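You operate a simulated robot arm through the tools that you are given. There is no shell and no other tool. Be economical: measure what you need, move in short steps, check, and stop when the job is done.

Carry out the task below with a simulated two-armed robot. There is one attempt and no reset: what you move stays moved.

TASK
Light the lamp and brush the lint off the bed.
Fine: slide the stop to about 35 cm before brushing, open the lamp flap, leave the lamp on and put the brush back. Set down upright: brush. What is to be rubbed or washed off counts as gone when no trace of it is left.
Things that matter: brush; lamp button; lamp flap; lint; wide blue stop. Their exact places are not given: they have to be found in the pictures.

The check looks at the end state, three seconds after you hand in, the way a careful person would. Anything else that was tipped, shoved, dropped, spilled or broken makes it a failure.

THE ROBOT
Two 6-joint arms with two-finger parallel grippers on one trunk, on a base that drives. Base frame: it is fixed to the floor where the robot stands at the start and does not move with it; the origin is under the middle of the robot, x ahead of it, y to its left, z up; the surface under the hand at the start is at about z = 0.85. Readings come in m, degrees, newtons and seconds.
The left shoulder is at the start at [0.05, 0.17, 1.26], the right one opposite. With the tool pointing down near the work surface each hand reaches from about 0.5 to 0.96 m from the robot's upright axis, wherever it stands, measured 20 degrees to its own side. Places, roughly: lamp button [0.7, -0.2, 0.9]; lamp flap [0.8, 0, 0.9]; lint [0.7, 0.1, 0.9]; wide blue stop [0.6, 0, 0.9]. Payload 1.57 kg a hand.
The tool frame of a hand sits at the grasp point between the pads (the TCP): z along the fingers, y along the line on which they close. The tips reach 0.03 m beyond it. The gripper opens to 0.08 m. The fingers are 0.017 m wide and 0.012 m thick; the gripper's body (0.04 by 0.082 m) begins 0.08 m behind the TCP.
Orientation is that of the tool frame in the base frame, as a unit quaternion [x, y, z, w]. With the fingers straight down and closing along the base's y, the tool's x points along the base's -x, its y along +y and its z along -z.

THE INTERFACE
- The arms move only by the tool step_arm. It takes "left_motion", "right_motion" or both (then of equal length, played together; a hand with none holds still); each is a list of rows, each a list of 6 numbers: the shift along the tool's x, y, z in m, then the turn, a rotation vector about the tool's x, y, z in rad. In form: [[x, y, z, rx, ry, rz], ...]. A call has 1 to 8 rows; each row is the pose to reach, as a shift and turn from the pose commanded when the call began, along the tool's axes at that moment. "left_hand" and "right_hand" are, for a hand that has rows, the finger opening in m, from 0 to 0.08, set as the call begins (left out, the last holds). Each row takes 0.2 s and may step no farther than 0.05 m and 8.6 degrees from the row before; otherwise, or with a gripper value out of range, the whole call is refused. A pose out of reach is approached as far as the arm can. The call stops where the force on the tool passes 40 N (or 10 N more than at its start, if that is more) or the arm is blocked; 0.2 s more then pass. Each finger travels about 0.045 m/s and halts on what it meets, pressing with about 37 N; the grip force reading is that of the motor and also rises with nothing between the fingers. The clock runs only during rows and for 0.2 s after the last one: add rows that repeat a pose to give the fingers time. The reply holds the time, the measured pose of the TCP, the force on the tool along the base axes, the opening and the grip force, in the units named above and with some noise, with the torque about the TCP (base axes, N m) and any sound that the robot's microphone picked up, and new pictures: "views" is both (left out), scene, wrist or none (wrist: the cameras of the hands that moved).
- Cameras (640 x 400 px; columns grow to the right, rows downward): "scene" is now at [0.0334, -0.0001, 1.8192]; the picture's right is [-0.03, -1.00, 0.00], its down [-0.81, 0.03, -0.59] and it looks along [0.58, -0.02, -0.81] (base axes); focal length 250 px, centre (320, 200). "left" rides on the left gripper at [0.072, 0.007, -0.122] in its tool frame; the picture's right is [-0.09, 1.00, 0.00], its down [-0.84, -0.08, -0.54] and it looks along [-0.54, -0.05, 0.84] (tool axes); focal length 238 px, centre (320, 200). "right" rides on the right gripper at [0.072, -0.007, -0.122] in its tool frame; the picture's right is [0.09, 1.00, 0.00], its down [-0.84, 0.08, -0.54] and it looks along [-0.54, 0.05, 0.84] (tool axes); focal length 238 px, centre (320, 200).
- slide_trunk(by): slides the trunk up (or, below 0, down) by that many m; the arms and the scene camera ride with it, the base frame stays. It gives what a move gives, with no picture.
- steer(legs): drives the robot by 1 to 6 legs, each [ahead, left, turn to the left] in m, m and degrees, along the robot's own axes; the way and the turn of a leg run together, so that a leg with both is an arc; at most 1.5 m and 180 degrees a leg. The arms and the cameras ride along, it lands a little off, and it stops where it bumps. It gives what a move gives, and a new picture of the scene camera.
- head_to(pan, tilt): turns the head with the scene camera to pan (to the left, within 86 degrees either way) and tilt (down, from -29 to 69), counted from straight ahead of the robot. It gives what a move gives, and a new picture of the scene camera.
- measure_at(camera, pixels): there is no depth. For up to 12 entries [column, row, z] of the newest picture of that camera ("zoom" is the newest enlarged one), the place [x, y] in the base frame at which the ray of that pixel passes the height z, good to about 0.002 m. The clock stands still meanwhile.
- inspect(camera, box): a new picture of the part [left, top, right, bottom] of that camera's present view, enlarged. The clock stands still meanwhile.
- hand_in(): hands the job in; it is judged then, once.

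Keep the steps short. Do not move on a guess: measure, check each grasp and each placing, and mend mistakes. In all there are 80 turns and 260 pictures (those below and enlarged ones count). Leave the grippers open and the arms clear of the work at the hand-in unless told otherwise, and finish with a single line.

The tools are called after ">>>" as a command line: name --argument value ..., lists and objects as JSON in quotes. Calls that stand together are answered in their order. step_arm: Moves the arms, as the interface text tells. Its arguments: {"type":"object","properties":{"left_motion":{"type":"array","items":{"type":"array","items":{"type":"number"}}},"left_hand":{"type":"number"},"right_motion":{"type":"array","items":{"type":"array","items":{"type":"number"}}},"right_hand":{"type":"number"},"views":{"type":"string","enum":["both","scene","wrist","none"]}},"required":[]} The other tools are called the same way: slide_trunk (by) slides the trunk up or down; steer (legs) drives the base; head_to (pan, tilt) turns the head that bears the scene camera; measure_at (camera, pixels) gives the place at which the rays of pixels pass given heights; inspect (camera, box) takes an enlarged picture of a part of a camera's view; hand_in () hands the job in.

At the start:

```text
time: 0.0
left_tcp_pos: [0.7563, 0.3042, 1.1495]
left_ee_rot: [0.001, 1.0, 0.0, 0.001]
left_wrist_force: [0.7, 0.0, 0.3]
left_torque: [0.01, -0.01, 0.0]
left_grip_width: 0.0801
left_finger_force: 0.1
right_tcp_pos: [0.694, -0.3704, 1.1495]
right_ee_rot: [0.0, 1.0, 0.0, 0.001]
right_wrist_force: [0.1, 0.5, -0.9]
right_torque: [0.0, -0.01, 0.01]
right_grip_width: 0.0798
right_finger_force: 0.0
trunk travel left (down, up): [-0.875, 0.095]
robot x, y, heading: [0.003, -0.0004, 0.0]
head pan, tilt: [-1.9, 54.2]
```

scene: 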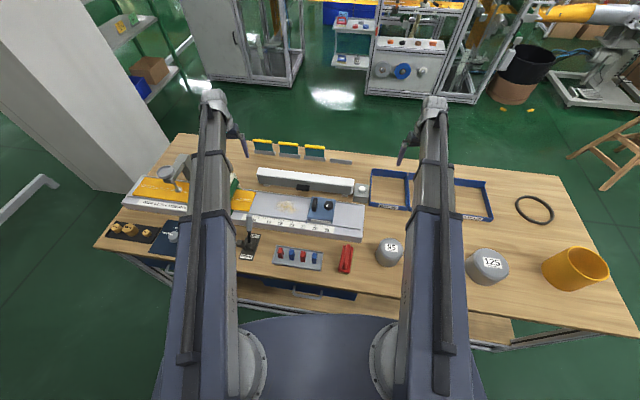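
right: 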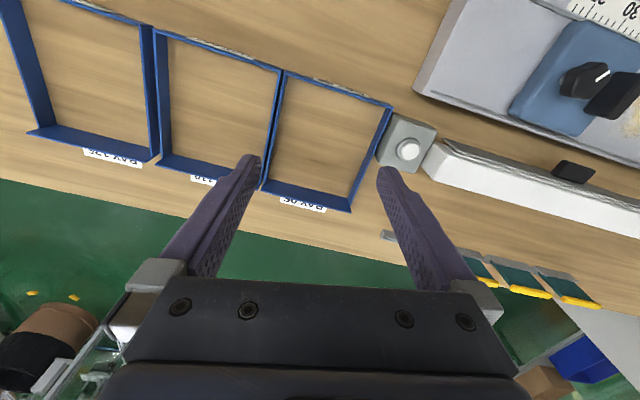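
left: 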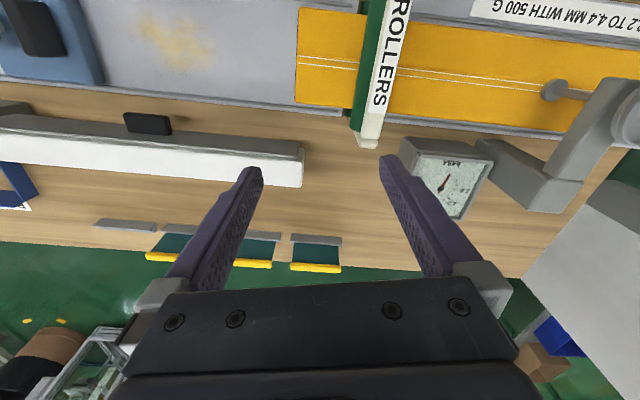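

I see a bed with lint, a blue stop, a lamp bar, and a white button. I'll zoom in on several parts for detail.

>>> inspect --camera "scene" --box '[230, 130, 390, 230]'

>>> inspect --camera "scene" --box '[230, 200, 390, 300]'

>>> inspect --camera "scene" --box '[100, 140, 260, 260]'

>>> inspect --camera "right" --box '[370, 0, 640, 200]'

>>> inspect --camera "left" --box '[0, 0, 320, 200]'

```text
4.00 times, centred on (310, 180) of scene
```

zoom: 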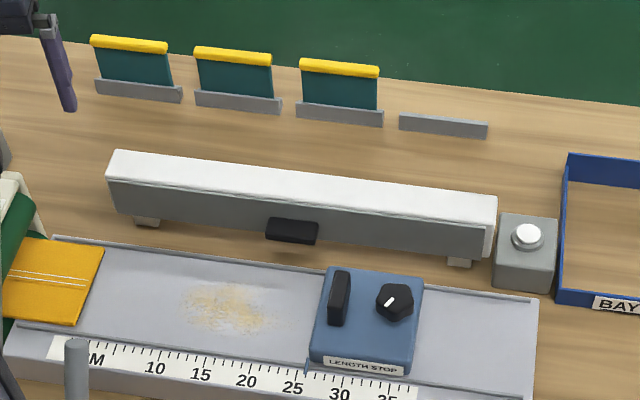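

```text
4.00 times, centred on (310, 250) of scene
```

zoom: 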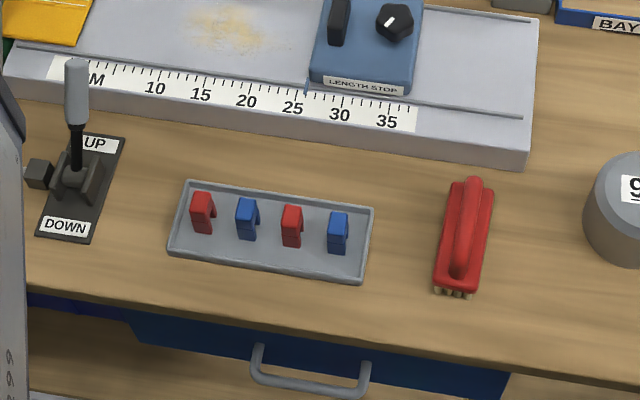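

```text
3.33 times, centred on (180, 200) of scene
```

zoom: 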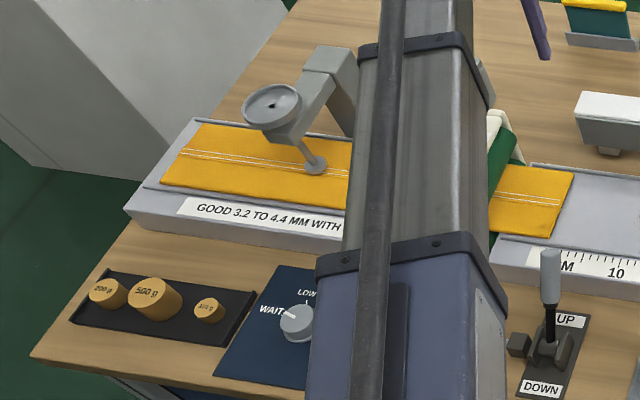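

```text
2.00 times, centred on (505, 100) of right
```

zoom: 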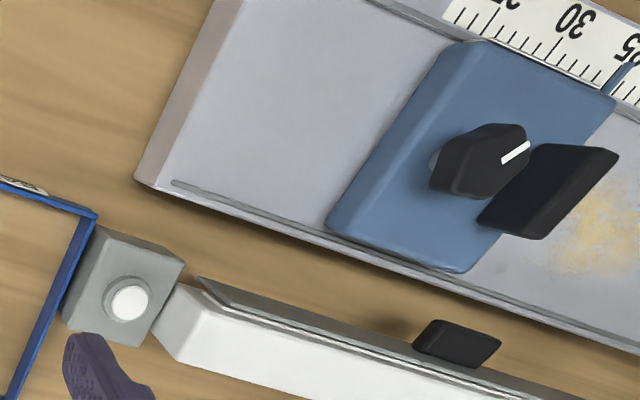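

```text
2.00 times, centred on (160, 100) of left
```

zoom: 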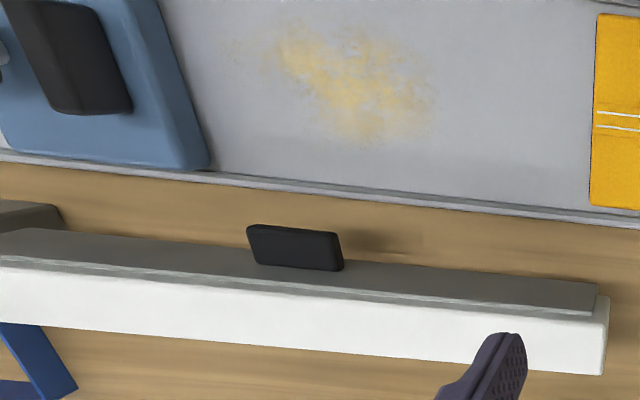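

I'll triangulate the key features using two cameras at two heights each.

>>> measure_at --camera "scene" --pixels '[[361.7, 188, 0.85], [361.7, 188, 0.95], [328.7, 204.5, 0.85], [328.7, 204.5, 1.0], [303, 187.5, 0.85], [303, 187.5, 0.95], [347, 253, 0.85], [347, 253, 0.9], [363, 220.5, 0.85], [363, 220.5, 0.9], [362.5, 241, 0.85], [362.5, 241, 0.9]]'

>>> measure_at --camera "right" --pixels '[[409, 151, 0.85], [409, 151, 0.95], [586, 80, 0.85], [586, 80, 1.0], [573.5, 171.5, 0.85], [573.5, 171.5, 0.95], [414, 90, 0.85], [414, 90, 0.9], [408, 160, 0.85]]'

>>> measure_at --camera "left" --pixels '[[147, 123, 0.85], [147, 123, 0.95], [303, 178, 0.85], [303, 178, 0.9], [105, 83, 0.85], [105, 83, 0.9], [170, 40, 0.85], [170, 40, 0.9], [135, 10, 0.9], [215, 70, 0.9]]'

```text
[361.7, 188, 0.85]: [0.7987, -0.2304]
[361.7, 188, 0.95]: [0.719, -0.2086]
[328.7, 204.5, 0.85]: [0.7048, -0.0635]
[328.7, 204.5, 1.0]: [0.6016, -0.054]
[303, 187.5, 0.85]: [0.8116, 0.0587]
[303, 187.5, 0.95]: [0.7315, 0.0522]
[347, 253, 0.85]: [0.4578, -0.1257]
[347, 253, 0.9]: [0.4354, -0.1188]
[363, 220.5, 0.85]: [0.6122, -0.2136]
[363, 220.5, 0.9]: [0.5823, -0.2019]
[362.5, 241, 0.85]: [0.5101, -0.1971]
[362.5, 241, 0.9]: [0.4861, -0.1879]
```

```text
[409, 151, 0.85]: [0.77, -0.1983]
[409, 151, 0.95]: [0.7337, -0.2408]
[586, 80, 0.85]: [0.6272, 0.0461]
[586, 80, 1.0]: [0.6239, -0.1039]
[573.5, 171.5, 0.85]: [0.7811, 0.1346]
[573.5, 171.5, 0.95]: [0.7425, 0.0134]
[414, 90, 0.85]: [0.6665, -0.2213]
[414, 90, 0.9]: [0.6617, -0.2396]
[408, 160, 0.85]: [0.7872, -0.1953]
```

```text
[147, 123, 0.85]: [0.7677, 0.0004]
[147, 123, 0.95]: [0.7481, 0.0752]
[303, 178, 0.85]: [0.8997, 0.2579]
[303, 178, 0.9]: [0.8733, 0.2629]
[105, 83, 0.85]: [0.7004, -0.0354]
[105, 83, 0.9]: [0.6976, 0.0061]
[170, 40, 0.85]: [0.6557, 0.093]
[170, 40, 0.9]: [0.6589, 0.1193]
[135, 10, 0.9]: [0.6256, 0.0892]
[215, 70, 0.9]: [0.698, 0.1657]
```

Estimates so far: button about (0.75, -0.22, 0.91), stop knob about (0.63, -0.057, 0.96), flap tab about (0.755, 0.054, 0.92). I'll bring the right hand, kept high, over the stop for a close look.

>>> step_arm --right_motion '[[0.015, 0.045, 0, 0, 0, 0], [0.03, 0.09, 0, 0, 0, 0], [0.045, 0.135, 0.01, 0, 0, 0], [0.06, 0.18, 0.02, 0, 0, 0], [0.075, 0.225, 0.03, 0, 0, 0], [0.09, 0.26, 0.03, 0, 0, 0]]' --views "both"

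```text
time: 1.4
left_tcp_pos: [0.7559, 0.3052, 1.1506]
left_ee_rot: [0.001, 1.0, 0.0, 0.001]
left_wrist_force: [-0.2, -0.5, 0.0]
left_torque: [-0.02, -0.04, -0.01]
left_grip_width: 0.0801
left_finger_force: 0.1
right_tcp_pos: [0.6027, -0.1105, 1.1502]
right_ee_rot: [0.001, 1.0, 0.0, 0.0]
right_wrist_force: [0.0, -0.3, 0.2]
right_torque: [0.01, -0.02, -0.02]
right_grip_width: 0.08
right_finger_force: 0.1
right hand out of reach, approached as far as the arm can: row 3, 4, 5, 6
trunk travel left (down, up): [-0.875, 0.095]
robot x, y, heading: [0.0004, 0.0013, 0.2]
head pan, tilt: [-1.9, 54.2]
```

scene: 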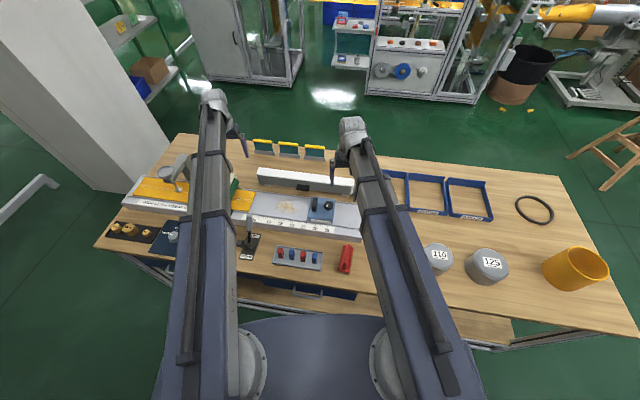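
right: 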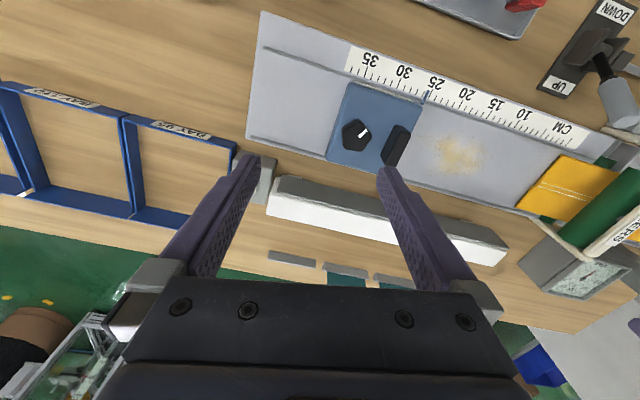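

>>> inspect --camera "right" --box '[300, 60, 460, 160]'

>>> inspect --camera "right" --box '[240, 10, 560, 210]'

>>> measure_at --camera "right" --pixels '[[427, 95, 0.9], [370, 58, 0.9], [525, 113, 0.9], [366, 74, 0.9], [356, 135, 0.96], [397, 145, 0.96], [397, 145, 0.9], [403, 125, 0.96], [384, 155, 0.96], [246, 137, 0.9], [259, 12, 0.9]]'

```text
4.00 times, centred on (380, 110) of right
```

zoom: 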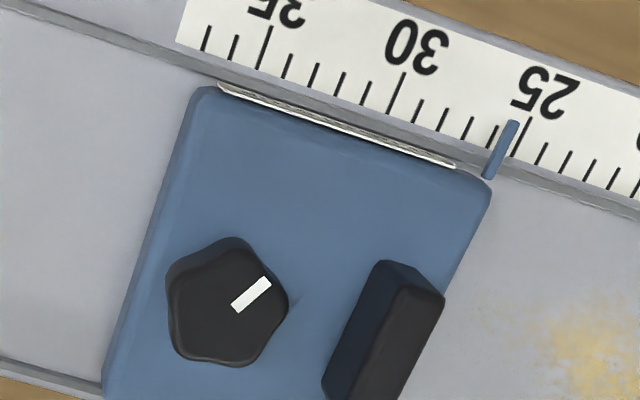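

```text
2.00 times, centred on (400, 110) of right
```

zoom: 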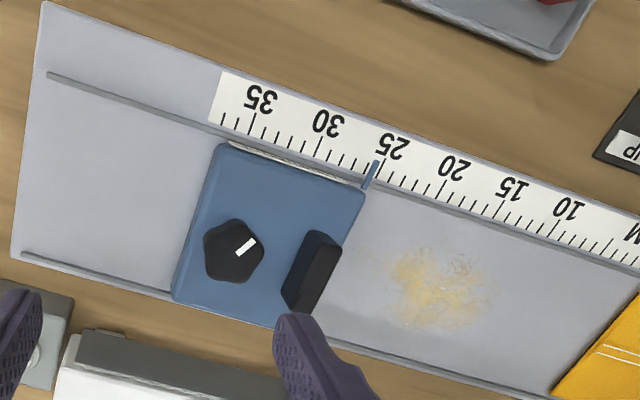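

```text
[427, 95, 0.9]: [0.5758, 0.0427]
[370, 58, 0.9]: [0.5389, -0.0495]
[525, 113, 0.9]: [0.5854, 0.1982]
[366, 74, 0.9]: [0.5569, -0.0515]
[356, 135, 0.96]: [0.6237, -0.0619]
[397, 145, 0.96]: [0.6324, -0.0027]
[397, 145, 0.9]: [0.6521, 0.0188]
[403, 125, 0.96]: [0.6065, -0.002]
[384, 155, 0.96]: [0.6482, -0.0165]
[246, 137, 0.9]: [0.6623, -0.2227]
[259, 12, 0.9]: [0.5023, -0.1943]
```

The pointer reads about 25.4, and the bed axis towards larger numbers is about (-0.197, -0.98). The right hand is cramped here, so I want to drive left. First I'll check the pillar and the table items on the left.

>>> measure_at --camera "scene" --pixels '[[95, 192, 0.0], [190, 130, 0.0], [190, 130, 0.85], [95, 192, 0.85], [185, 165, 1.0], [185, 165, 1.1], [95, 245, 0.85], [160, 170, 1.1], [345, 330, 0.6], [640, 332, 0.85]]'

>>> measure_at --camera "left" --pixels '[[600, 110, 1.0], [600, 110, 1.1], [450, 180, 0.95], [450, 180, 1.0]]'

>>> inspect --camera "left" --box '[320, 0, 640, 200]'

```text
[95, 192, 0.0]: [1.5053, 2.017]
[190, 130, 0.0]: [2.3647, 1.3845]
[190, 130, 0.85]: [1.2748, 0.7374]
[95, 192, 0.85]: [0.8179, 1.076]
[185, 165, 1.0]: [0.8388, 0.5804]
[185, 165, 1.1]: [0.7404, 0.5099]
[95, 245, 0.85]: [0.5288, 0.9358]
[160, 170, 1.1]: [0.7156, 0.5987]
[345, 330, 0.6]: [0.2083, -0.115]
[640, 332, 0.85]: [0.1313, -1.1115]
```

```text
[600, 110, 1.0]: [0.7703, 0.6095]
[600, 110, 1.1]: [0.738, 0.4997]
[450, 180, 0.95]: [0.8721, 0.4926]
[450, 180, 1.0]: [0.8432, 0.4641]
```

```text
2.00 times, centred on (480, 100) of left
```

zoom: 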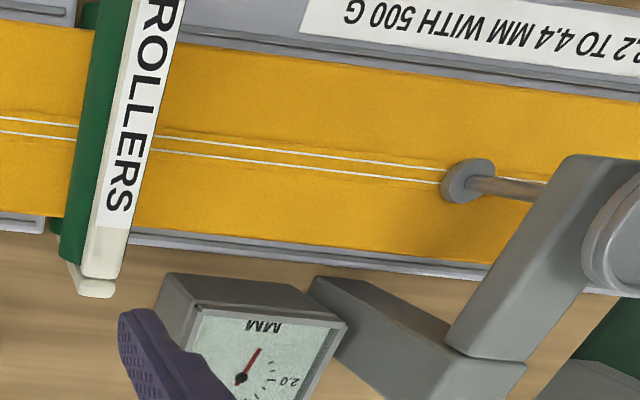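

The gauge on the left tops out near z = 1.1 at (0.74, 0.5). Before driving I'll lift the left hand and pull it back.

>>> step_arm --left_motion '[[0.0, 0, -0.05, 0, 0, 0], [0.03, 0, -0.08, 0, 0, 0], [0.07, 0, -0.1, 0, 0, 0], [0.11, 0, -0.12, 0, 0, 0], [0.15, 0, -0.12, 0, 0, 0]]' --views "none"

```text
time: 2.6
left_tcp_pos: [0.6065, 0.304, 1.1496]
left_ee_rot: [0.002, 1.0, 0.0, 0.001]
left_wrist_force: [0.1, 0.0, 0.3]
left_torque: [-0.03, 0.0, -0.02]
left_grip_width: 0.0799
left_finger_force: 0.1
left hand out of reach, approached as far as the arm can: row 1, 2, 3, 4, 5
right_tcp_pos: [0.6039, -0.1106, 1.1501]
right_ee_rot: [0.0, 1.0, -0.001, 0.001]
right_wrist_force: [-0.3, 0.8, 0.0]
right_torque: [0.02, 0.02, -0.01]
right_grip_width: 0.0799
right_finger_force: 0.1
trunk travel left (down, up): [-0.875, 0.095]
robot x, y, heading: [-0.001, 0.0, 0.1]
head pan, tilt: [-1.9, 54.2]
```

Vertical moves did not register for either hand. I'll test a pure lowering of the right hand.

>>> step_arm --right_motion '[[0, 0, 0.03, 0, 0, 0], [0, 0, 0.06, 0, 0, 0]]' --views "none"

```text
time: 3.2
left_tcp_pos: [0.6082, 0.3042, 1.1496]
left_ee_rot: [0.001, 1.0, 0.0, 0.0]
left_wrist_force: [0.6, -0.1, 0.3]
left_torque: [-0.02, -0.02, 0.0]
left_grip_width: 0.08
left_finger_force: 0.0
right_tcp_pos: [0.6041, -0.1106, 1.1501]
right_ee_rot: [0.0, 1.0, 0.0, 0.0]
right_wrist_force: [-0.5, 0.3, 0.7]
right_torque: [-0.01, -0.02, 0.01]
right_grip_width: 0.0798
right_finger_force: 0.0
right hand out of reach, approached as far as the arm can: row 1, 2
trunk travel left (down, up): [-0.875, 0.095]
robot x, y, heading: [0.0003, 0.0008, 0.0]
head pan, tilt: [-1.9, 54.2]
```

The hands seem to keep their height, so up and down must come from the trunk. I'll stow the left arm out to the robot's left, clear of the table, so it can safely go down with the trunk.

>>> step_arm --left_motion '[[0.03, 0.038, 0, 0, 0, 0], [0.06, 0.076, 0, 0, 0, 0], [0.09, 0.114, 0, 0, 0, 0], [0.12, 0.152, 0, 0, 0, 0], [0.15, 0.19, 0, 0, 0, 0], [0.18, 0.228, 0, 0, 0, 0], [0.21, 0.266, 0, 0, 0, 0], [0.24, 0.304, 0, 0, 0, 0]]' --views "scene"

```text
time: 5.0
left_tcp_pos: [0.3703, 0.6102, 1.1502]
left_ee_rot: [0.001, 1.0, -0.001, 0.001]
left_wrist_force: [0.6, -0.1, 0.0]
left_torque: [-0.03, 0.01, 0.0]
left_grip_width: 0.0798
left_finger_force: 0.1
right_tcp_pos: [0.603, -0.1101, 1.1498]
right_ee_rot: [0.0, 1.0, 0.0, 0.0]
right_wrist_force: [0.1, 0.9, 0.3]
right_torque: [0.0, -0.01, 0.01]
right_grip_width: 0.08
right_finger_force: 0.0
trunk travel left (down, up): [-0.875, 0.095]
robot x, y, heading: [0.0011, -0.0024, -0.2]
head pan, tilt: [-1.9, 54.2]
```

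scene: 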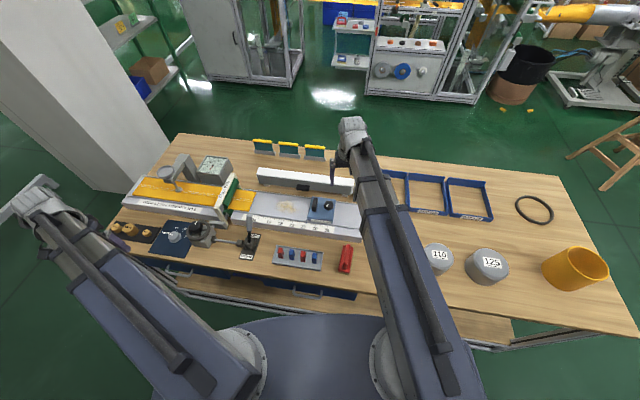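

The arm moves out clear. I'll continue the stow, and test a small tilt of the right hand at the same time.

>>> step_arm --left_motion '[[0.03, 0.038, 0, 0, 0, 0], [0.06, 0.076, 0, 0, 0, 0], [0.09, 0.114, 0, 0, 0, 0], [0.12, 0.152, 0, 0, 0, 0], [0.15, 0.19, 0, 0, 0, 0]]' --right_motion '[[0, 0, 0, 0, 0.08, 0], [0, 0, 0, 0, 0.15, 0], [0, 0, 0, 0, 0.15, 0], [0, 0, 0, 0, 0.15, 0], [0, 0, 0, 0, 0.15, 0]]' --views "none"

>>> slide_trunk --by -0.03

```text
time: 6.2
left_tcp_pos: [0.2206, 0.8013, 1.1497]
left_ee_rot: [0.001, 1.0, -0.001, 0.001]
left_wrist_force: [0.0, 1.3, 0.1]
left_torque: [-0.03, 0.0, 0.01]
left_grip_width: 0.0799
left_finger_force: 0.2
right_tcp_pos: [0.6031, -0.1102, 1.1534]
right_ee_rot: [-0.001, 0.997, 0.0, -0.075]
right_wrist_force: [-0.5, 0.2, 0.3]
right_torque: [0.0, -0.03, 0.02]
right_grip_width: 0.0801
right_finger_force: 0.0
trunk travel left (down, up): [-0.875, 0.095]
robot x, y, heading: [0.0018, -0.0012, 0.2]
head pan, tilt: [-1.9, 54.2]
```

```text
time: 7.0
left_tcp_pos: [0.2206, 0.7998, 1.1209]
left_ee_rot: [0.001, 1.0, -0.001, 0.001]
left_wrist_force: [0.3, 0.6, 0.0]
left_torque: [-0.03, -0.01, 0.01]
left_grip_width: 0.0798
left_finger_force: 0.0
right_tcp_pos: [0.6033, -0.1107, 1.1214]
right_ee_rot: [0.0, 0.997, 0.001, -0.075]
right_wrist_force: [-0.2, 0.0, -0.1]
right_torque: [-0.02, 0.0, 0.0]
right_grip_width: 0.0801
right_finger_force: 0.1
trunk travel left (down, up): [-0.845, 0.125]
robot x, y, heading: [-0.0015, 0.0006, 0.1]
head pan, tilt: [-1.9, 54.2]
```

Confirmed: the trunk sets the height and the wrist tilts, with the wrist about 0.31 m above the TCP. I'll undo the tilt, then drive 6 cm back so that the brush falls in reach.

>>> step_arm --right_motion '[[0, 0, 0, 0, -0.15, 0]]' --right_hand 0.06 --views "none"

>>> steer --legs '[[-0.06, 0, 0]]'

```text
time: 7.3
left_tcp_pos: [0.2192, 0.7995, 1.1216]
left_ee_rot: [0.001, 1.0, 0.0, 0.001]
left_wrist_force: [-0.3, -0.3, 0.2]
left_torque: [0.0, -0.02, -0.01]
left_grip_width: 0.0798
left_finger_force: 0.1
right_tcp_pos: [0.602, -0.1114, 1.1208]
right_ee_rot: [0.0, 1.0, 0.0, 0.001]
right_wrist_force: [-1.0, 0.2, 0.5]
right_torque: [-0.03, -0.03, -0.02]
right_grip_width: 0.0602
right_finger_force: 0.1
trunk travel left (down, up): [-0.845, 0.125]
robot x, y, heading: [-0.0028, 0.0041, 0.1]
head pan, tilt: [-1.9, 54.2]
```

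```text
time: 8.3
left_tcp_pos: [0.1579, 0.7999, 1.12]
left_ee_rot: [0.001, 1.0, 0.0, 0.001]
left_wrist_force: [0.4, 0.8, 0.5]
left_torque: [0.01, -0.04, -0.01]
left_grip_width: 0.08
left_finger_force: 0.0
right_tcp_pos: [0.5404, -0.1123, 1.1211]
right_ee_rot: [0.0, 1.0, 0.0, 0.002]
right_wrist_force: [-0.5, -0.3, 0.7]
right_torque: [-0.03, -0.03, 0.01]
right_grip_width: 0.0601
right_finger_force: 0.0
trunk travel left (down, up): [-0.845, 0.125]
robot x, y, heading: [-0.0613, 0.0005, -0.0]
head pan, tilt: [-1.9, 54.2]
```

scene: 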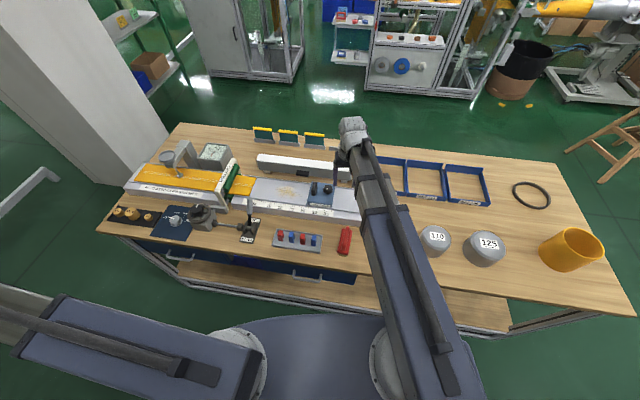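

Next I'll move the right hand in front of the fin, yawed 11.4° to match the bed, to view the fin closely.

>>> step_arm --right_motion '[[0, 0.04, 0, 0, 0, 0.1], [0, 0.08, 0, 0, 0, 0.199], [0, 0.115, 0, 0, 0, 0.199]]' --right_hand 0.04 --views "wrist"

>>> inspect --camera "scene" --box '[230, 130, 390, 230]'

```text
time: 9.1
left_tcp_pos: [0.161, 0.8012, 1.1194]
left_ee_rot: [0.001, 1.0, -0.001, -0.001]
left_wrist_force: [1.0, 0.3, -0.4]
left_torque: [-0.01, -0.02, -0.01]
left_grip_width: 0.0801
left_finger_force: 0.2
right_tcp_pos: [0.5407, 0.0055, 1.1194]
right_ee_rot: [0.1, 0.995, 0.0, 0.0]
right_wrist_force: [0.0, -0.1, 0.6]
right_torque: [-0.05, 0.05, 0.01]
right_grip_width: 0.04
right_finger_force: 0.1
trunk travel left (down, up): [-0.845, 0.125]
robot x, y, heading: [-0.0605, -0.0005, 0.1]
head pan, tilt: [-1.9, 54.2]
```

right: 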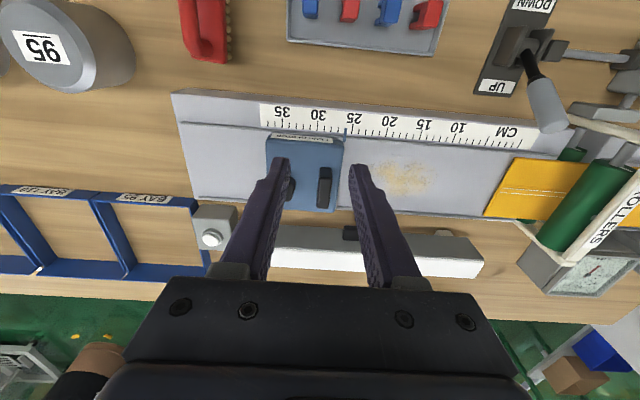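

```text
4.00 times, centred on (310, 180) of scene
```

zoom: 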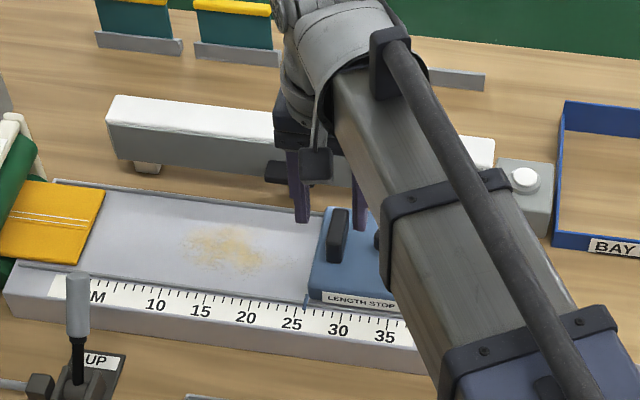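

>>> inspect --camera "right" --box '[240, 110, 400, 210]'

>>> measure_at --camera "right" --pixels '[[324, 167, 0.97], [323, 207, 0.97], [324, 187, 0.95], [324, 187, 0.98], [324, 187, 0.9]]'

>>> measure_at --camera "scene" --pixels '[[315.5, 183, 0.95], [315.5, 183, 0.98], [313, 195, 0.92], [313, 195, 0.9]]'

```text
4.00 times, centred on (320, 160) of right
```

zoom: 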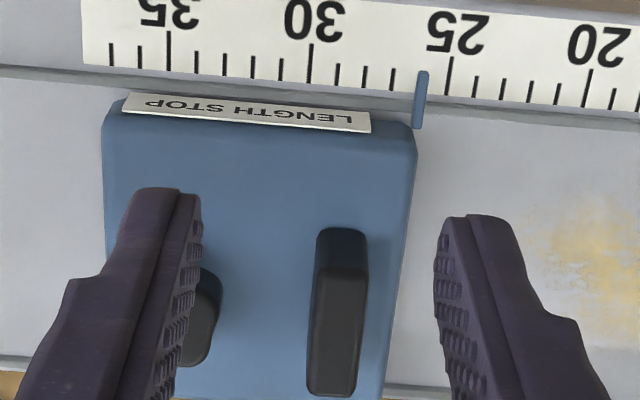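

```text
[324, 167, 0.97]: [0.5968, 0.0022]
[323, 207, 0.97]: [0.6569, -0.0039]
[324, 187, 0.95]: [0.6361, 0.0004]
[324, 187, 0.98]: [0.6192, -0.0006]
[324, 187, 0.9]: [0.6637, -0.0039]
```

```text
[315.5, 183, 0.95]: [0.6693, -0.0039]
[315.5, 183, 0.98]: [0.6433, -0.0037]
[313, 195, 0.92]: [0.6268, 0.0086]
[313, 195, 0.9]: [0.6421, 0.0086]
```

The pointer reads about 26. The fin is at roughly (0.633, 0), 1.8 cm thick. I'll move over it with a 3.6 cm opening and then lower by 10 cm.

>>> step_arm --right_motion '[[-0.045, 0.006, 0, 0, 0, 0], [-0.0913, 0.0127, 0, 0, 0, 0], [-0.0913, 0.0127, 0, 0, 0, 0]]' --right_hand 0.036 --views "none"

>>> slide_trunk --by -0.1

>>> inspect --camera "right" --box '[200, 60, 440, 210]'

>>> inspect --camera "scene" --box '[250, 140, 370, 215]'

```text
time: 9.9
left_tcp_pos: [0.1601, 0.799, 1.1204]
left_ee_rot: [0.001, 1.0, 0.0, 0.001]
left_wrist_force: [-0.1, -0.1, -0.3]
left_torque: [0.03, 0.01, 0.0]
left_grip_width: 0.0799
left_finger_force: 0.1
right_tcp_pos: [0.6333, -0.0014, 1.1201]
right_ee_rot: [0.099, 0.995, 0.0, 0.0]
right_wrist_force: [-0.3, 0.0, 0.4]
right_torque: [0.02, -0.01, 0.06]
right_grip_width: 0.036
right_finger_force: 0.1
trunk travel left (down, up): [-0.845, 0.125]
robot x, y, heading: [-0.0596, 0.0016, -0.0]
head pan, tilt: [-1.9, 54.2]
```

```text
time: 11.2
left_tcp_pos: [0.1607, 0.7993, 1.0203]
left_ee_rot: [0.0, 1.0, 0.0, 0.0]
left_wrist_force: [-0.7, 0.1, 0.1]
left_torque: [-0.02, -0.03, -0.01]
left_grip_width: 0.0799
left_finger_force: 0.0
right_tcp_pos: [0.6329, -0.0014, 1.0199]
right_ee_rot: [0.1, 0.995, 0.0, 0.0]
right_wrist_force: [0.7, 0.2, -0.7]
right_torque: [-0.02, -0.02, 0.01]
right_grip_width: 0.0358
right_finger_force: 0.1
trunk travel left (down, up): [-0.745, 0.225]
robot x, y, heading: [-0.0629, -0.0017, -0.6]
head pan, tilt: [-1.9, 54.2]
```

```text
2.67 times, centred on (320, 135) of right
```

zoom: 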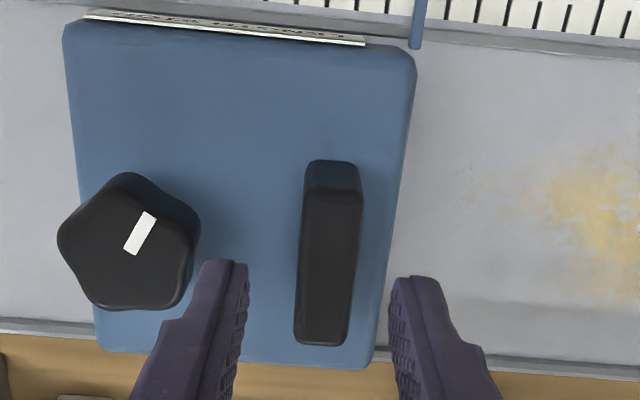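

```text
5.33 times, centred on (310, 178) of scene
```

zoom: 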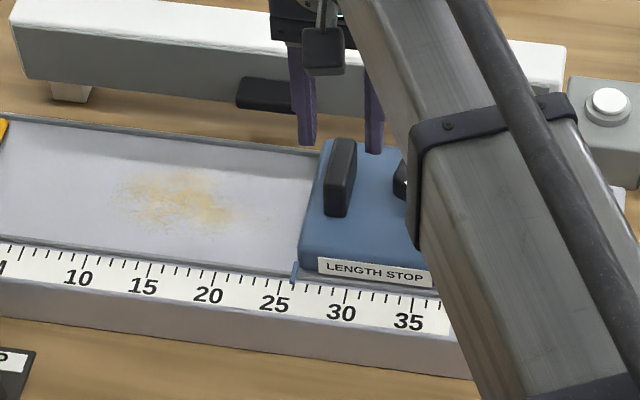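

>>> measure_at --camera "right" --pixels '[[325, 130, 0.965], [322.5, 182, 0.965], [325, 130, 0.95], [322.5, 182, 0.95], [268, 148, 0.95]]'

>>> measure_at --camera "scene" --pixels '[[314.8, 167, 0.965], [314.8, 167, 0.95], [311.6, 180.5, 0.92], [314.5, 171, 0.95]]'

```text
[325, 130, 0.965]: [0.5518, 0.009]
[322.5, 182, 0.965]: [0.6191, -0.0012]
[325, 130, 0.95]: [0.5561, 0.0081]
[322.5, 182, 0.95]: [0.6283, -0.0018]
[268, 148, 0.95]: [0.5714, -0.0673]
```

```text
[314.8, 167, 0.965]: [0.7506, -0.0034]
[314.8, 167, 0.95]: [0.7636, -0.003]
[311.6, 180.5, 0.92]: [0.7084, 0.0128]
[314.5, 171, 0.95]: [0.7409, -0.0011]
```

The full pictures are stale after those moves, so I'll measure using fresh zooms.

>>> measure_at --camera "zoom" --pixels '[[343, 142, 0.96], [343, 142, 0.95], [330, 212, 0.92], [330, 212, 0.93]]'

>>> step_arm --right_motion '[[0, 0, 0, 0, 0, 0]]' --views "wrist"

>>> measure_at --camera "right" --pixels '[[325, 130, 0.965], [322.5, 182, 0.965], [325, 130, 0.95], [322.5, 182, 0.95], [268, 148, 0.95]]'

```text
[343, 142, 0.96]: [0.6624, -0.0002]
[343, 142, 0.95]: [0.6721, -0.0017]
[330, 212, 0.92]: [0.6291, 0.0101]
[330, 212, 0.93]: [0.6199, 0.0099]
```

```text
time: 11.7
left_tcp_pos: [0.1589, 0.7991, 1.0201]
left_ee_rot: [0.0, 1.0, 0.0, 0.002]
left_wrist_force: [0.0, -0.4, -0.3]
left_torque: [-0.01, -0.02, -0.03]
left_grip_width: 0.0801
left_finger_force: 0.0
right_tcp_pos: [0.633, -0.0018, 1.0205]
right_ee_rot: [0.099, 0.995, 0.001, 0.0]
right_wrist_force: [-0.1, -0.6, 0.2]
right_torque: [0.03, 0.0, -0.02]
right_grip_width: 0.0364
right_finger_force: 0.1
trunk travel left (down, up): [-0.745, 0.225]
robot x, y, heading: [-0.0587, -0.0003, -0.1]
head pan, tilt: [-1.9, 54.2]
```

right: 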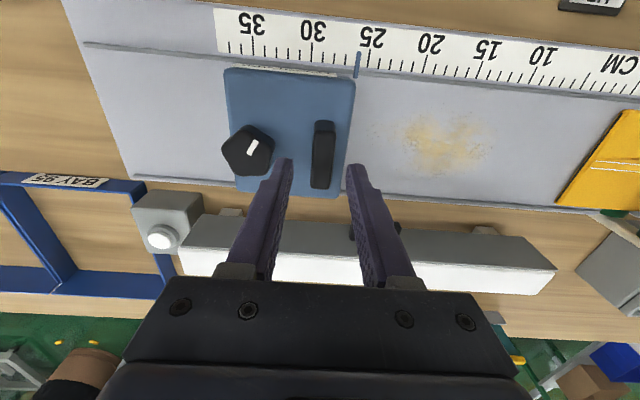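

```text
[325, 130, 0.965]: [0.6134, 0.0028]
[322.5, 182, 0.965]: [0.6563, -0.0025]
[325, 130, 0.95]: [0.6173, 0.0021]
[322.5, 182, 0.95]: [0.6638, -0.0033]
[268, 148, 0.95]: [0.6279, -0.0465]
```

The fin centre is at about (0.635, 0), right under the TCP. I'll lower 4.5 cm and look.

>>> slide_trunk --by -0.045

>>> inspect --camera "scene" --box '[250, 120, 370, 195]'

>>> inspect --camera "right" --box '[200, 60, 440, 210]'

```text
time: 12.5
left_tcp_pos: [0.159, 0.8004, 0.9749]
left_ee_rot: [0.001, 1.0, -0.001, 0.001]
left_wrist_force: [0.1, -0.4, 0.0]
left_torque: [0.04, -0.01, -0.03]
left_grip_width: 0.0798
left_finger_force: 0.1
right_tcp_pos: [0.6334, -0.0024, 0.9748]
right_ee_rot: [0.099, 0.995, 0.0, 0.0]
right_wrist_force: [-0.6, -0.4, -0.4]
right_torque: [0.01, 0.01, -0.01]
right_grip_width: 0.036
right_finger_force: 0.0
trunk travel left (down, up): [-0.7, 0.27]
robot x, y, heading: [-0.061, -0.0009, 0.2]
head pan, tilt: [-1.9, 54.2]
```

```text
5.33 times, centred on (310, 158) of scene
```

zoom: 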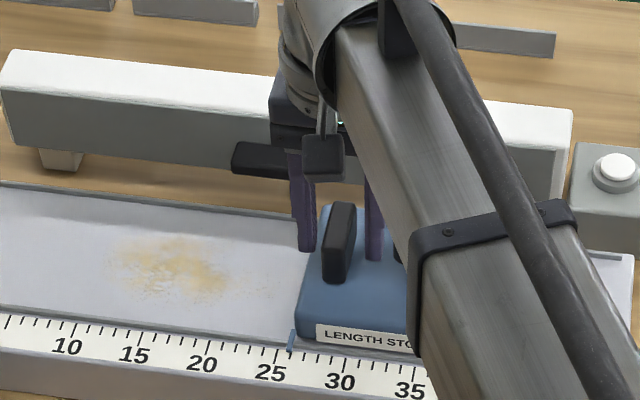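

```text
2.67 times, centred on (320, 135) of right
```

zoom: 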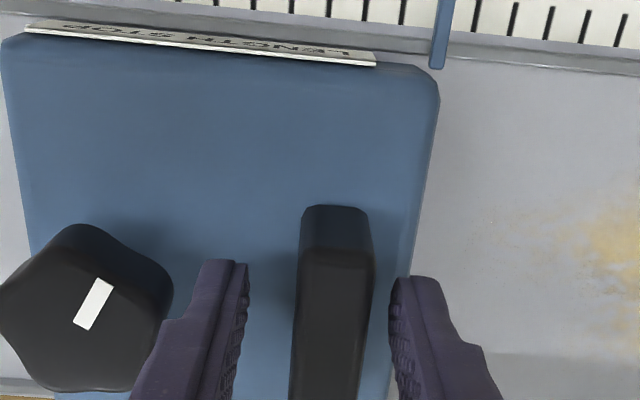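

The fingers straddle the fin. I'll lower 1 cm more and close on it.

>>> slide_trunk --by -0.01

>>> step_arm --right_motion '[[0, 0, 0, 0, 0, 0], [0, 0, 0, 0, 0, 0], [0, 0, 0, 0, 0, 0]]' --right_hand 0.0 --views "wrist"

```text
time: 13.1
left_tcp_pos: [0.1587, 0.7997, 0.9654]
left_ee_rot: [0.001, 1.0, -0.001, 0.001]
left_wrist_force: [0.7, -0.2, -0.3]
left_torque: [-0.01, -0.01, -0.01]
left_grip_width: 0.0801
left_finger_force: 0.0
right_tcp_pos: [0.6326, -0.0023, 0.9655]
right_ee_rot: [0.1, 0.995, -0.001, 0.0]
right_wrist_force: [0.1, -0.1, 0.1]
right_torque: [-0.02, 0.03, 0.0]
right_grip_width: 0.0361
right_finger_force: 0.1
trunk travel left (down, up): [-0.69, 0.28]
robot x, y, heading: [-0.0648, -0.0006, -0.5]
head pan, tilt: [-1.9, 54.2]
```

```text
time: 13.9
left_tcp_pos: [0.1596, 0.8006, 0.9647]
left_ee_rot: [0.002, 1.0, 0.0, 0.0]
left_wrist_force: [-0.2, -0.5, -0.3]
left_torque: [-0.02, -0.01, 0.0]
left_grip_width: 0.0801
left_finger_force: 0.0
right_tcp_pos: [0.6327, -0.0019, 0.9657]
right_ee_rot: [0.101, 0.995, 0.0, 0.0]
right_wrist_force: [0.8, 0.4, -0.6]
right_torque: [0.01, -0.02, 0.22]
right_grip_width: 0.0178
right_finger_force: 30.7
trunk travel left (down, up): [-0.69, 0.28]
robot x, y, heading: [-0.0608, 0.0021, -0.1]
head pan, tilt: [-1.9, 54.2]
```

right: 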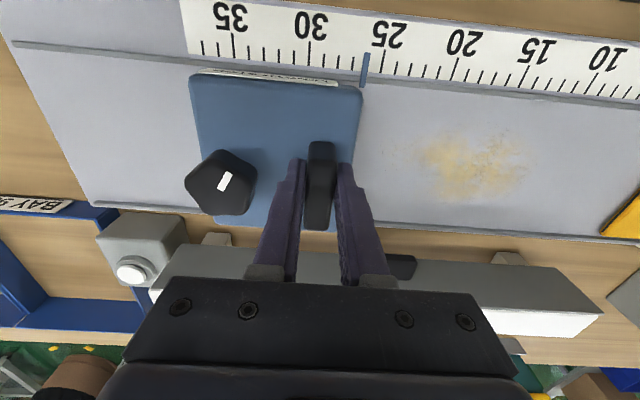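

The fin is gripped at 1.78 cm. I'll try a 1 cm slide along the bed (tool -y).

>>> step_arm --right_motion '[[0, -0.005, 0, 0, 0, 0], [0, -0.01, 0, 0, 0, 0]]' --views "wrist"

```text
time: 14.5
left_tcp_pos: [0.1604, 0.7995, 0.9638]
left_ee_rot: [0.001, 1.0, 0.0, 0.001]
left_wrist_force: [0.5, 0.3, 0.3]
left_torque: [-0.02, 0.02, -0.01]
left_grip_width: 0.0802
left_finger_force: 0.0
right_tcp_pos: [0.6306, -0.0116, 0.9652]
right_ee_rot: [0.099, 0.995, 0.0, 0.0]
right_wrist_force: [3.0, -0.2, 3.1]
right_torque: [0.2, 0.39, 0.29]
right_grip_width: 0.0179
right_finger_force: 32.7
trunk travel left (down, up): [-0.69, 0.28]
robot x, y, heading: [-0.0592, 0.0003, -0.1]
head pan, tilt: [-1.9, 54.2]
```

right: 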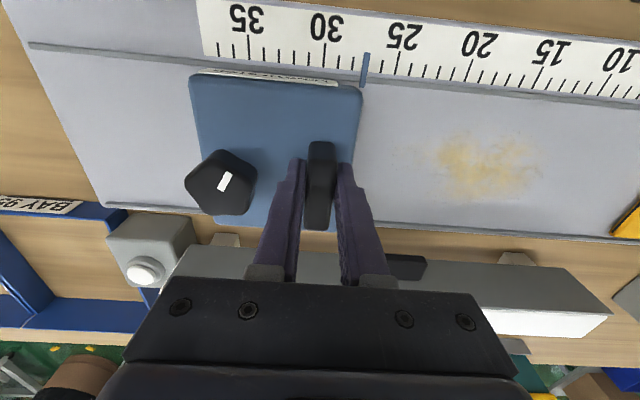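

It slides freely and now reads about 27.1. I'll move 7.8 cm further.

>>> step_arm --right_motion '[[0, -0.013, 0, 0, 0, 0], [0, -0.026, 0, 0, 0, 0], [0, -0.039, 0, 0, 0, 0], [0, -0.052, 0, 0, 0, 0], [0, -0.065, 0, 0, 0, 0], [0, -0.078, 0, 0, 0, 0]]' --views "wrist"

>>> inspect --camera "right" --box '[300, 20, 428, 100]'

```text
time: 15.9
left_tcp_pos: [0.1605, 0.7998, 0.9658]
left_ee_rot: [0.001, 1.0, 0.0, 0.001]
left_wrist_force: [0.4, 1.0, -0.2]
left_torque: [0.01, -0.04, -0.03]
left_grip_width: 0.08
left_finger_force: 0.1
right_tcp_pos: [0.6157, -0.0886, 0.9651]
right_ee_rot: [0.1, 0.995, 0.0, 0.001]
right_wrist_force: [-0.6, -1.1, -1.3]
right_torque: [0.08, -0.9, 0.23]
right_grip_width: 0.018
right_finger_force: 32.8
trunk travel left (down, up): [-0.69, 0.28]
robot x, y, heading: [-0.0636, -0.0017, 0.1]
head pan, tilt: [-1.9, 54.2]
```

right: 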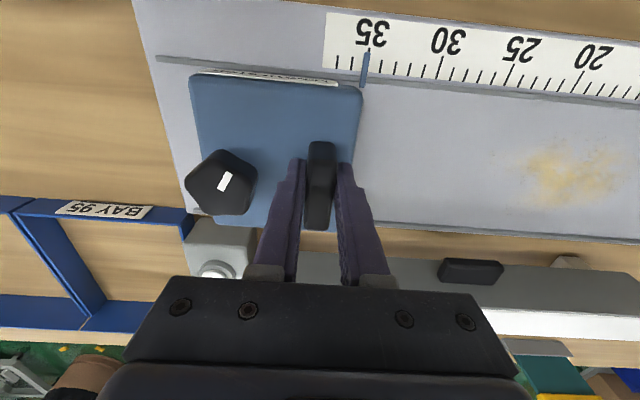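

```text
5.00 times, centred on (364, 60) of right
```

zoom: 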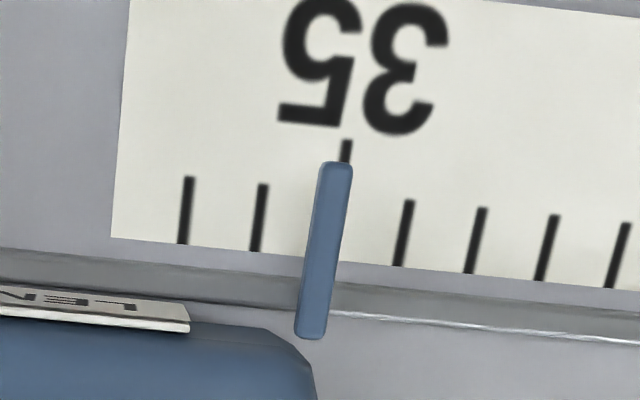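

The pointer sits on 35. I'll release by opening and then raise the trunk.

>>> step_arm --right_motion '[[0, 0, 0, 0, 0, 0], [0, 0, 0, 0, 0, 0]]' --right_hand 0.036 --views "none"

>>> slide_trunk --by 0.08

>>> step_arm --right_motion '[[0.04, 0.04, 0, 0, 0, 0], [0.06, 0.09, 0, 0, 0, 0], [0.06, 0.14, 0, 0, 0, 0]]' --views "both"

>>> inspect --camera "right" --box '[200, 100, 440, 250]'

```text
time: 16.5
left_tcp_pos: [0.1591, 0.7981, 0.9651]
left_ee_rot: [0.001, 1.0, 0.0, 0.0]
left_wrist_force: [-0.5, 0.0, -0.1]
left_torque: [0.01, 0.02, 0.01]
left_grip_width: 0.08
left_finger_force: 0.1
right_tcp_pos: [0.6162, -0.0895, 0.9653]
right_ee_rot: [0.1, 0.995, 0.0, -0.001]
right_wrist_force: [0.5, -0.3, -0.5]
right_torque: [0.0, 0.02, -0.05]
right_grip_width: 0.0357
right_finger_force: 0.1
trunk travel left (down, up): [-0.69, 0.28]
robot x, y, heading: [-0.0661, -0.0, 0.2]
head pan, tilt: [-1.9, 54.2]
```

```text
time: 17.7
left_tcp_pos: [0.1595, 0.8005, 1.0464]
left_ee_rot: [0.001, 1.0, 0.0, -0.001]
left_wrist_force: [0.4, 0.9, 0.2]
left_torque: [-0.04, -0.02, -0.01]
left_grip_width: 0.08
left_finger_force: 0.1
right_tcp_pos: [0.6156, -0.0881, 1.0454]
right_ee_rot: [0.099, 0.995, 0.0, 0.0]
right_wrist_force: [0.1, -0.1, -0.1]
right_torque: [0.0, 0.02, -0.02]
right_grip_width: 0.0363
right_finger_force: 0.1
trunk travel left (down, up): [-0.77, 0.2]
robot x, y, heading: [-0.0597, 0.0011, 0.1]
head pan, tilt: [-1.9, 54.2]
```

```text
refused: row 1 steps farther than a row can; nothing moved
```

```text
2.67 times, centred on (320, 175) of right
```

zoom: 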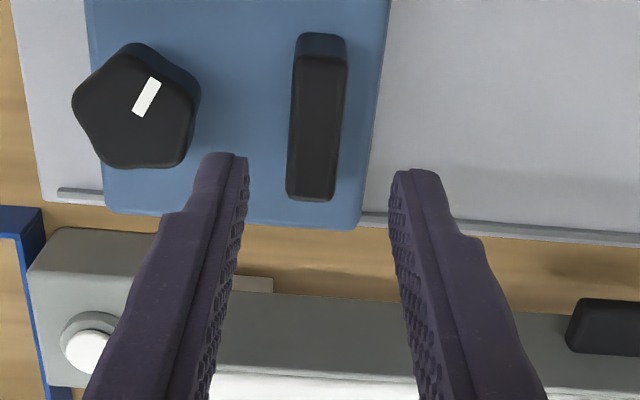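

>>> step_arm --right_motion '[[0, 0.048, 0, 0, 0, 0], [0, 0.096, 0, 0, 0, 0], [0, 0.143, 0, 0, 0, 0]]' --right_hand 0.08 --views "both"

>>> inspect --camera "scene" --box '[240, 110, 400, 210]'

>>> inspect --camera "right" --box '[200, 130, 440, 280]'

```text
time: 18.5
left_tcp_pos: [0.1605, 0.8006, 1.0446]
left_ee_rot: [0.001, 1.0, -0.001, 0.0]
left_wrist_force: [-0.3, -0.2, 0.2]
left_torque: [-0.02, 0.01, -0.02]
left_grip_width: 0.0801
left_finger_force: 0.0
right_tcp_pos: [0.6449, 0.0527, 1.0448]
right_ee_rot: [0.1, 0.995, 0.0, 0.0]
right_wrist_force: [-0.2, 1.1, 0.2]
right_torque: [-0.02, -0.03, 0.01]
right_grip_width: 0.0801
right_finger_force: 0.0
trunk travel left (down, up): [-0.77, 0.2]
robot x, y, heading: [-0.0596, 0.0022, 0.1]
head pan, tilt: [-1.9, 54.2]
```

scene: 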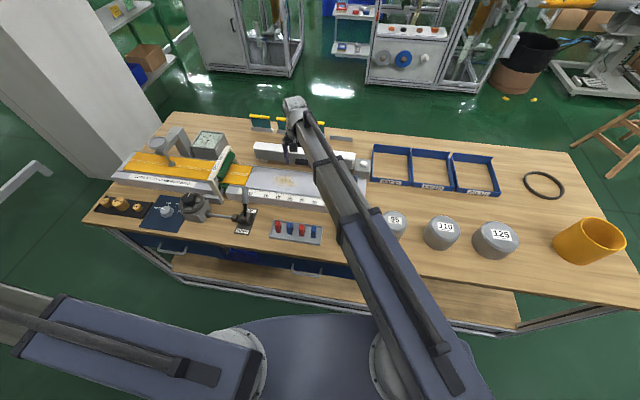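
right: 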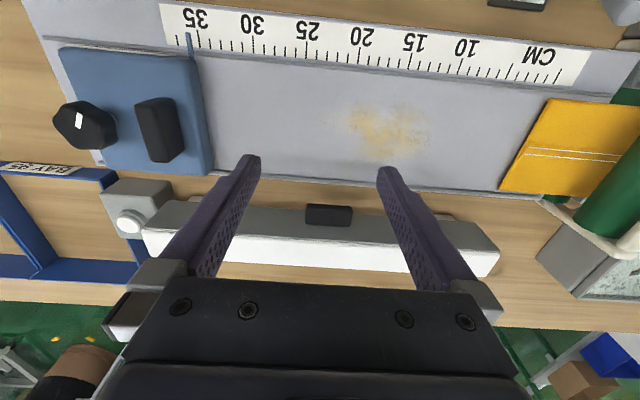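

```text
4.00 times, centred on (320, 160) of scene
```

zoom: 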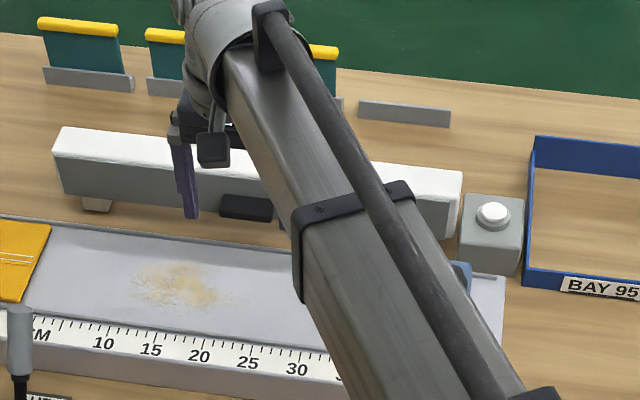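

```text
2.67 times, centred on (320, 205) of right
```

zoom: 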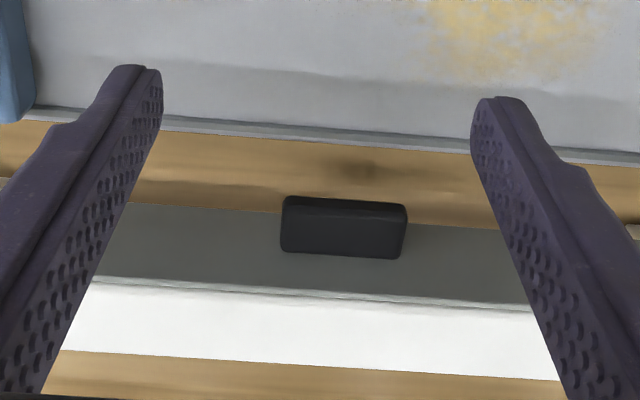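

The tab sits at the flap's lower edge and the hinge is at the top. I'll triangulate the tab corners and the hinge line.

>>> measure_at --camera "right" --pixels '[[307, 204.5, 0.92], [307, 204.5, 0.9], [352, 207, 0.92], [352, 207, 0.9], [306, 224, 0.92], [306, 224, 0.9], [330, 237, 0.95], [330, 237, 0.93], [330, 274, 0.95], [330, 256, 0.96]]'

>>> measure_at --camera "scene" --pixels '[[295, 164, 0.92], [295, 164, 0.9], [296, 159, 0.92], [296, 159, 0.9], [308, 163.5, 0.92], [280, 153.5, 0.95], [280, 153.5, 0.93], [260, 148, 0.95], [350, 158, 0.95]]'

>>> inspect --camera "scene" --box '[280, 140, 328, 170]'

```text
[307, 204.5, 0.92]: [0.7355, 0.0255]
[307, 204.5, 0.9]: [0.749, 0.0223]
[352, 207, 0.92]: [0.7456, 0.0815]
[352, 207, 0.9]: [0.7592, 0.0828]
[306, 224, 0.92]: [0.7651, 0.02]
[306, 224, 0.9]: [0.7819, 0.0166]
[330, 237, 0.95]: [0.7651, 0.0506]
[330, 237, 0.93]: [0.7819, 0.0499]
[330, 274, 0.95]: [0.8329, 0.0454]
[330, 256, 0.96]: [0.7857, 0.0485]
```

```text
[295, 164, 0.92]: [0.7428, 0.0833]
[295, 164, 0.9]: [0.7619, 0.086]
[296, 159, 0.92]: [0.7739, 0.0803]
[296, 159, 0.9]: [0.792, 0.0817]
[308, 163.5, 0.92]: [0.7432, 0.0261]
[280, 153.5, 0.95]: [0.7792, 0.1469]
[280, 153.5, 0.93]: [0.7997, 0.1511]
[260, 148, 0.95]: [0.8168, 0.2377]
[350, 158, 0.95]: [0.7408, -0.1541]
```

```text
13.33 times, centred on (304, 155) of scene
```

zoom: 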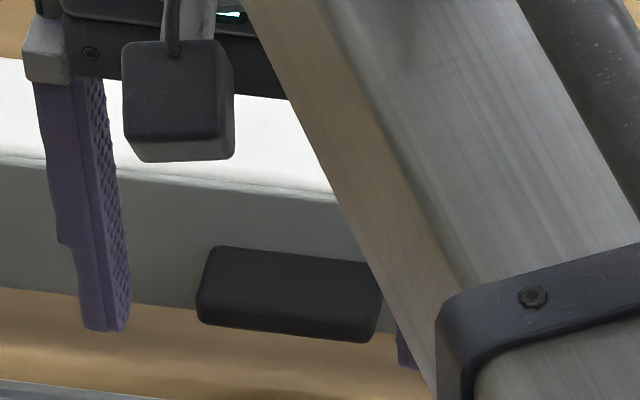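

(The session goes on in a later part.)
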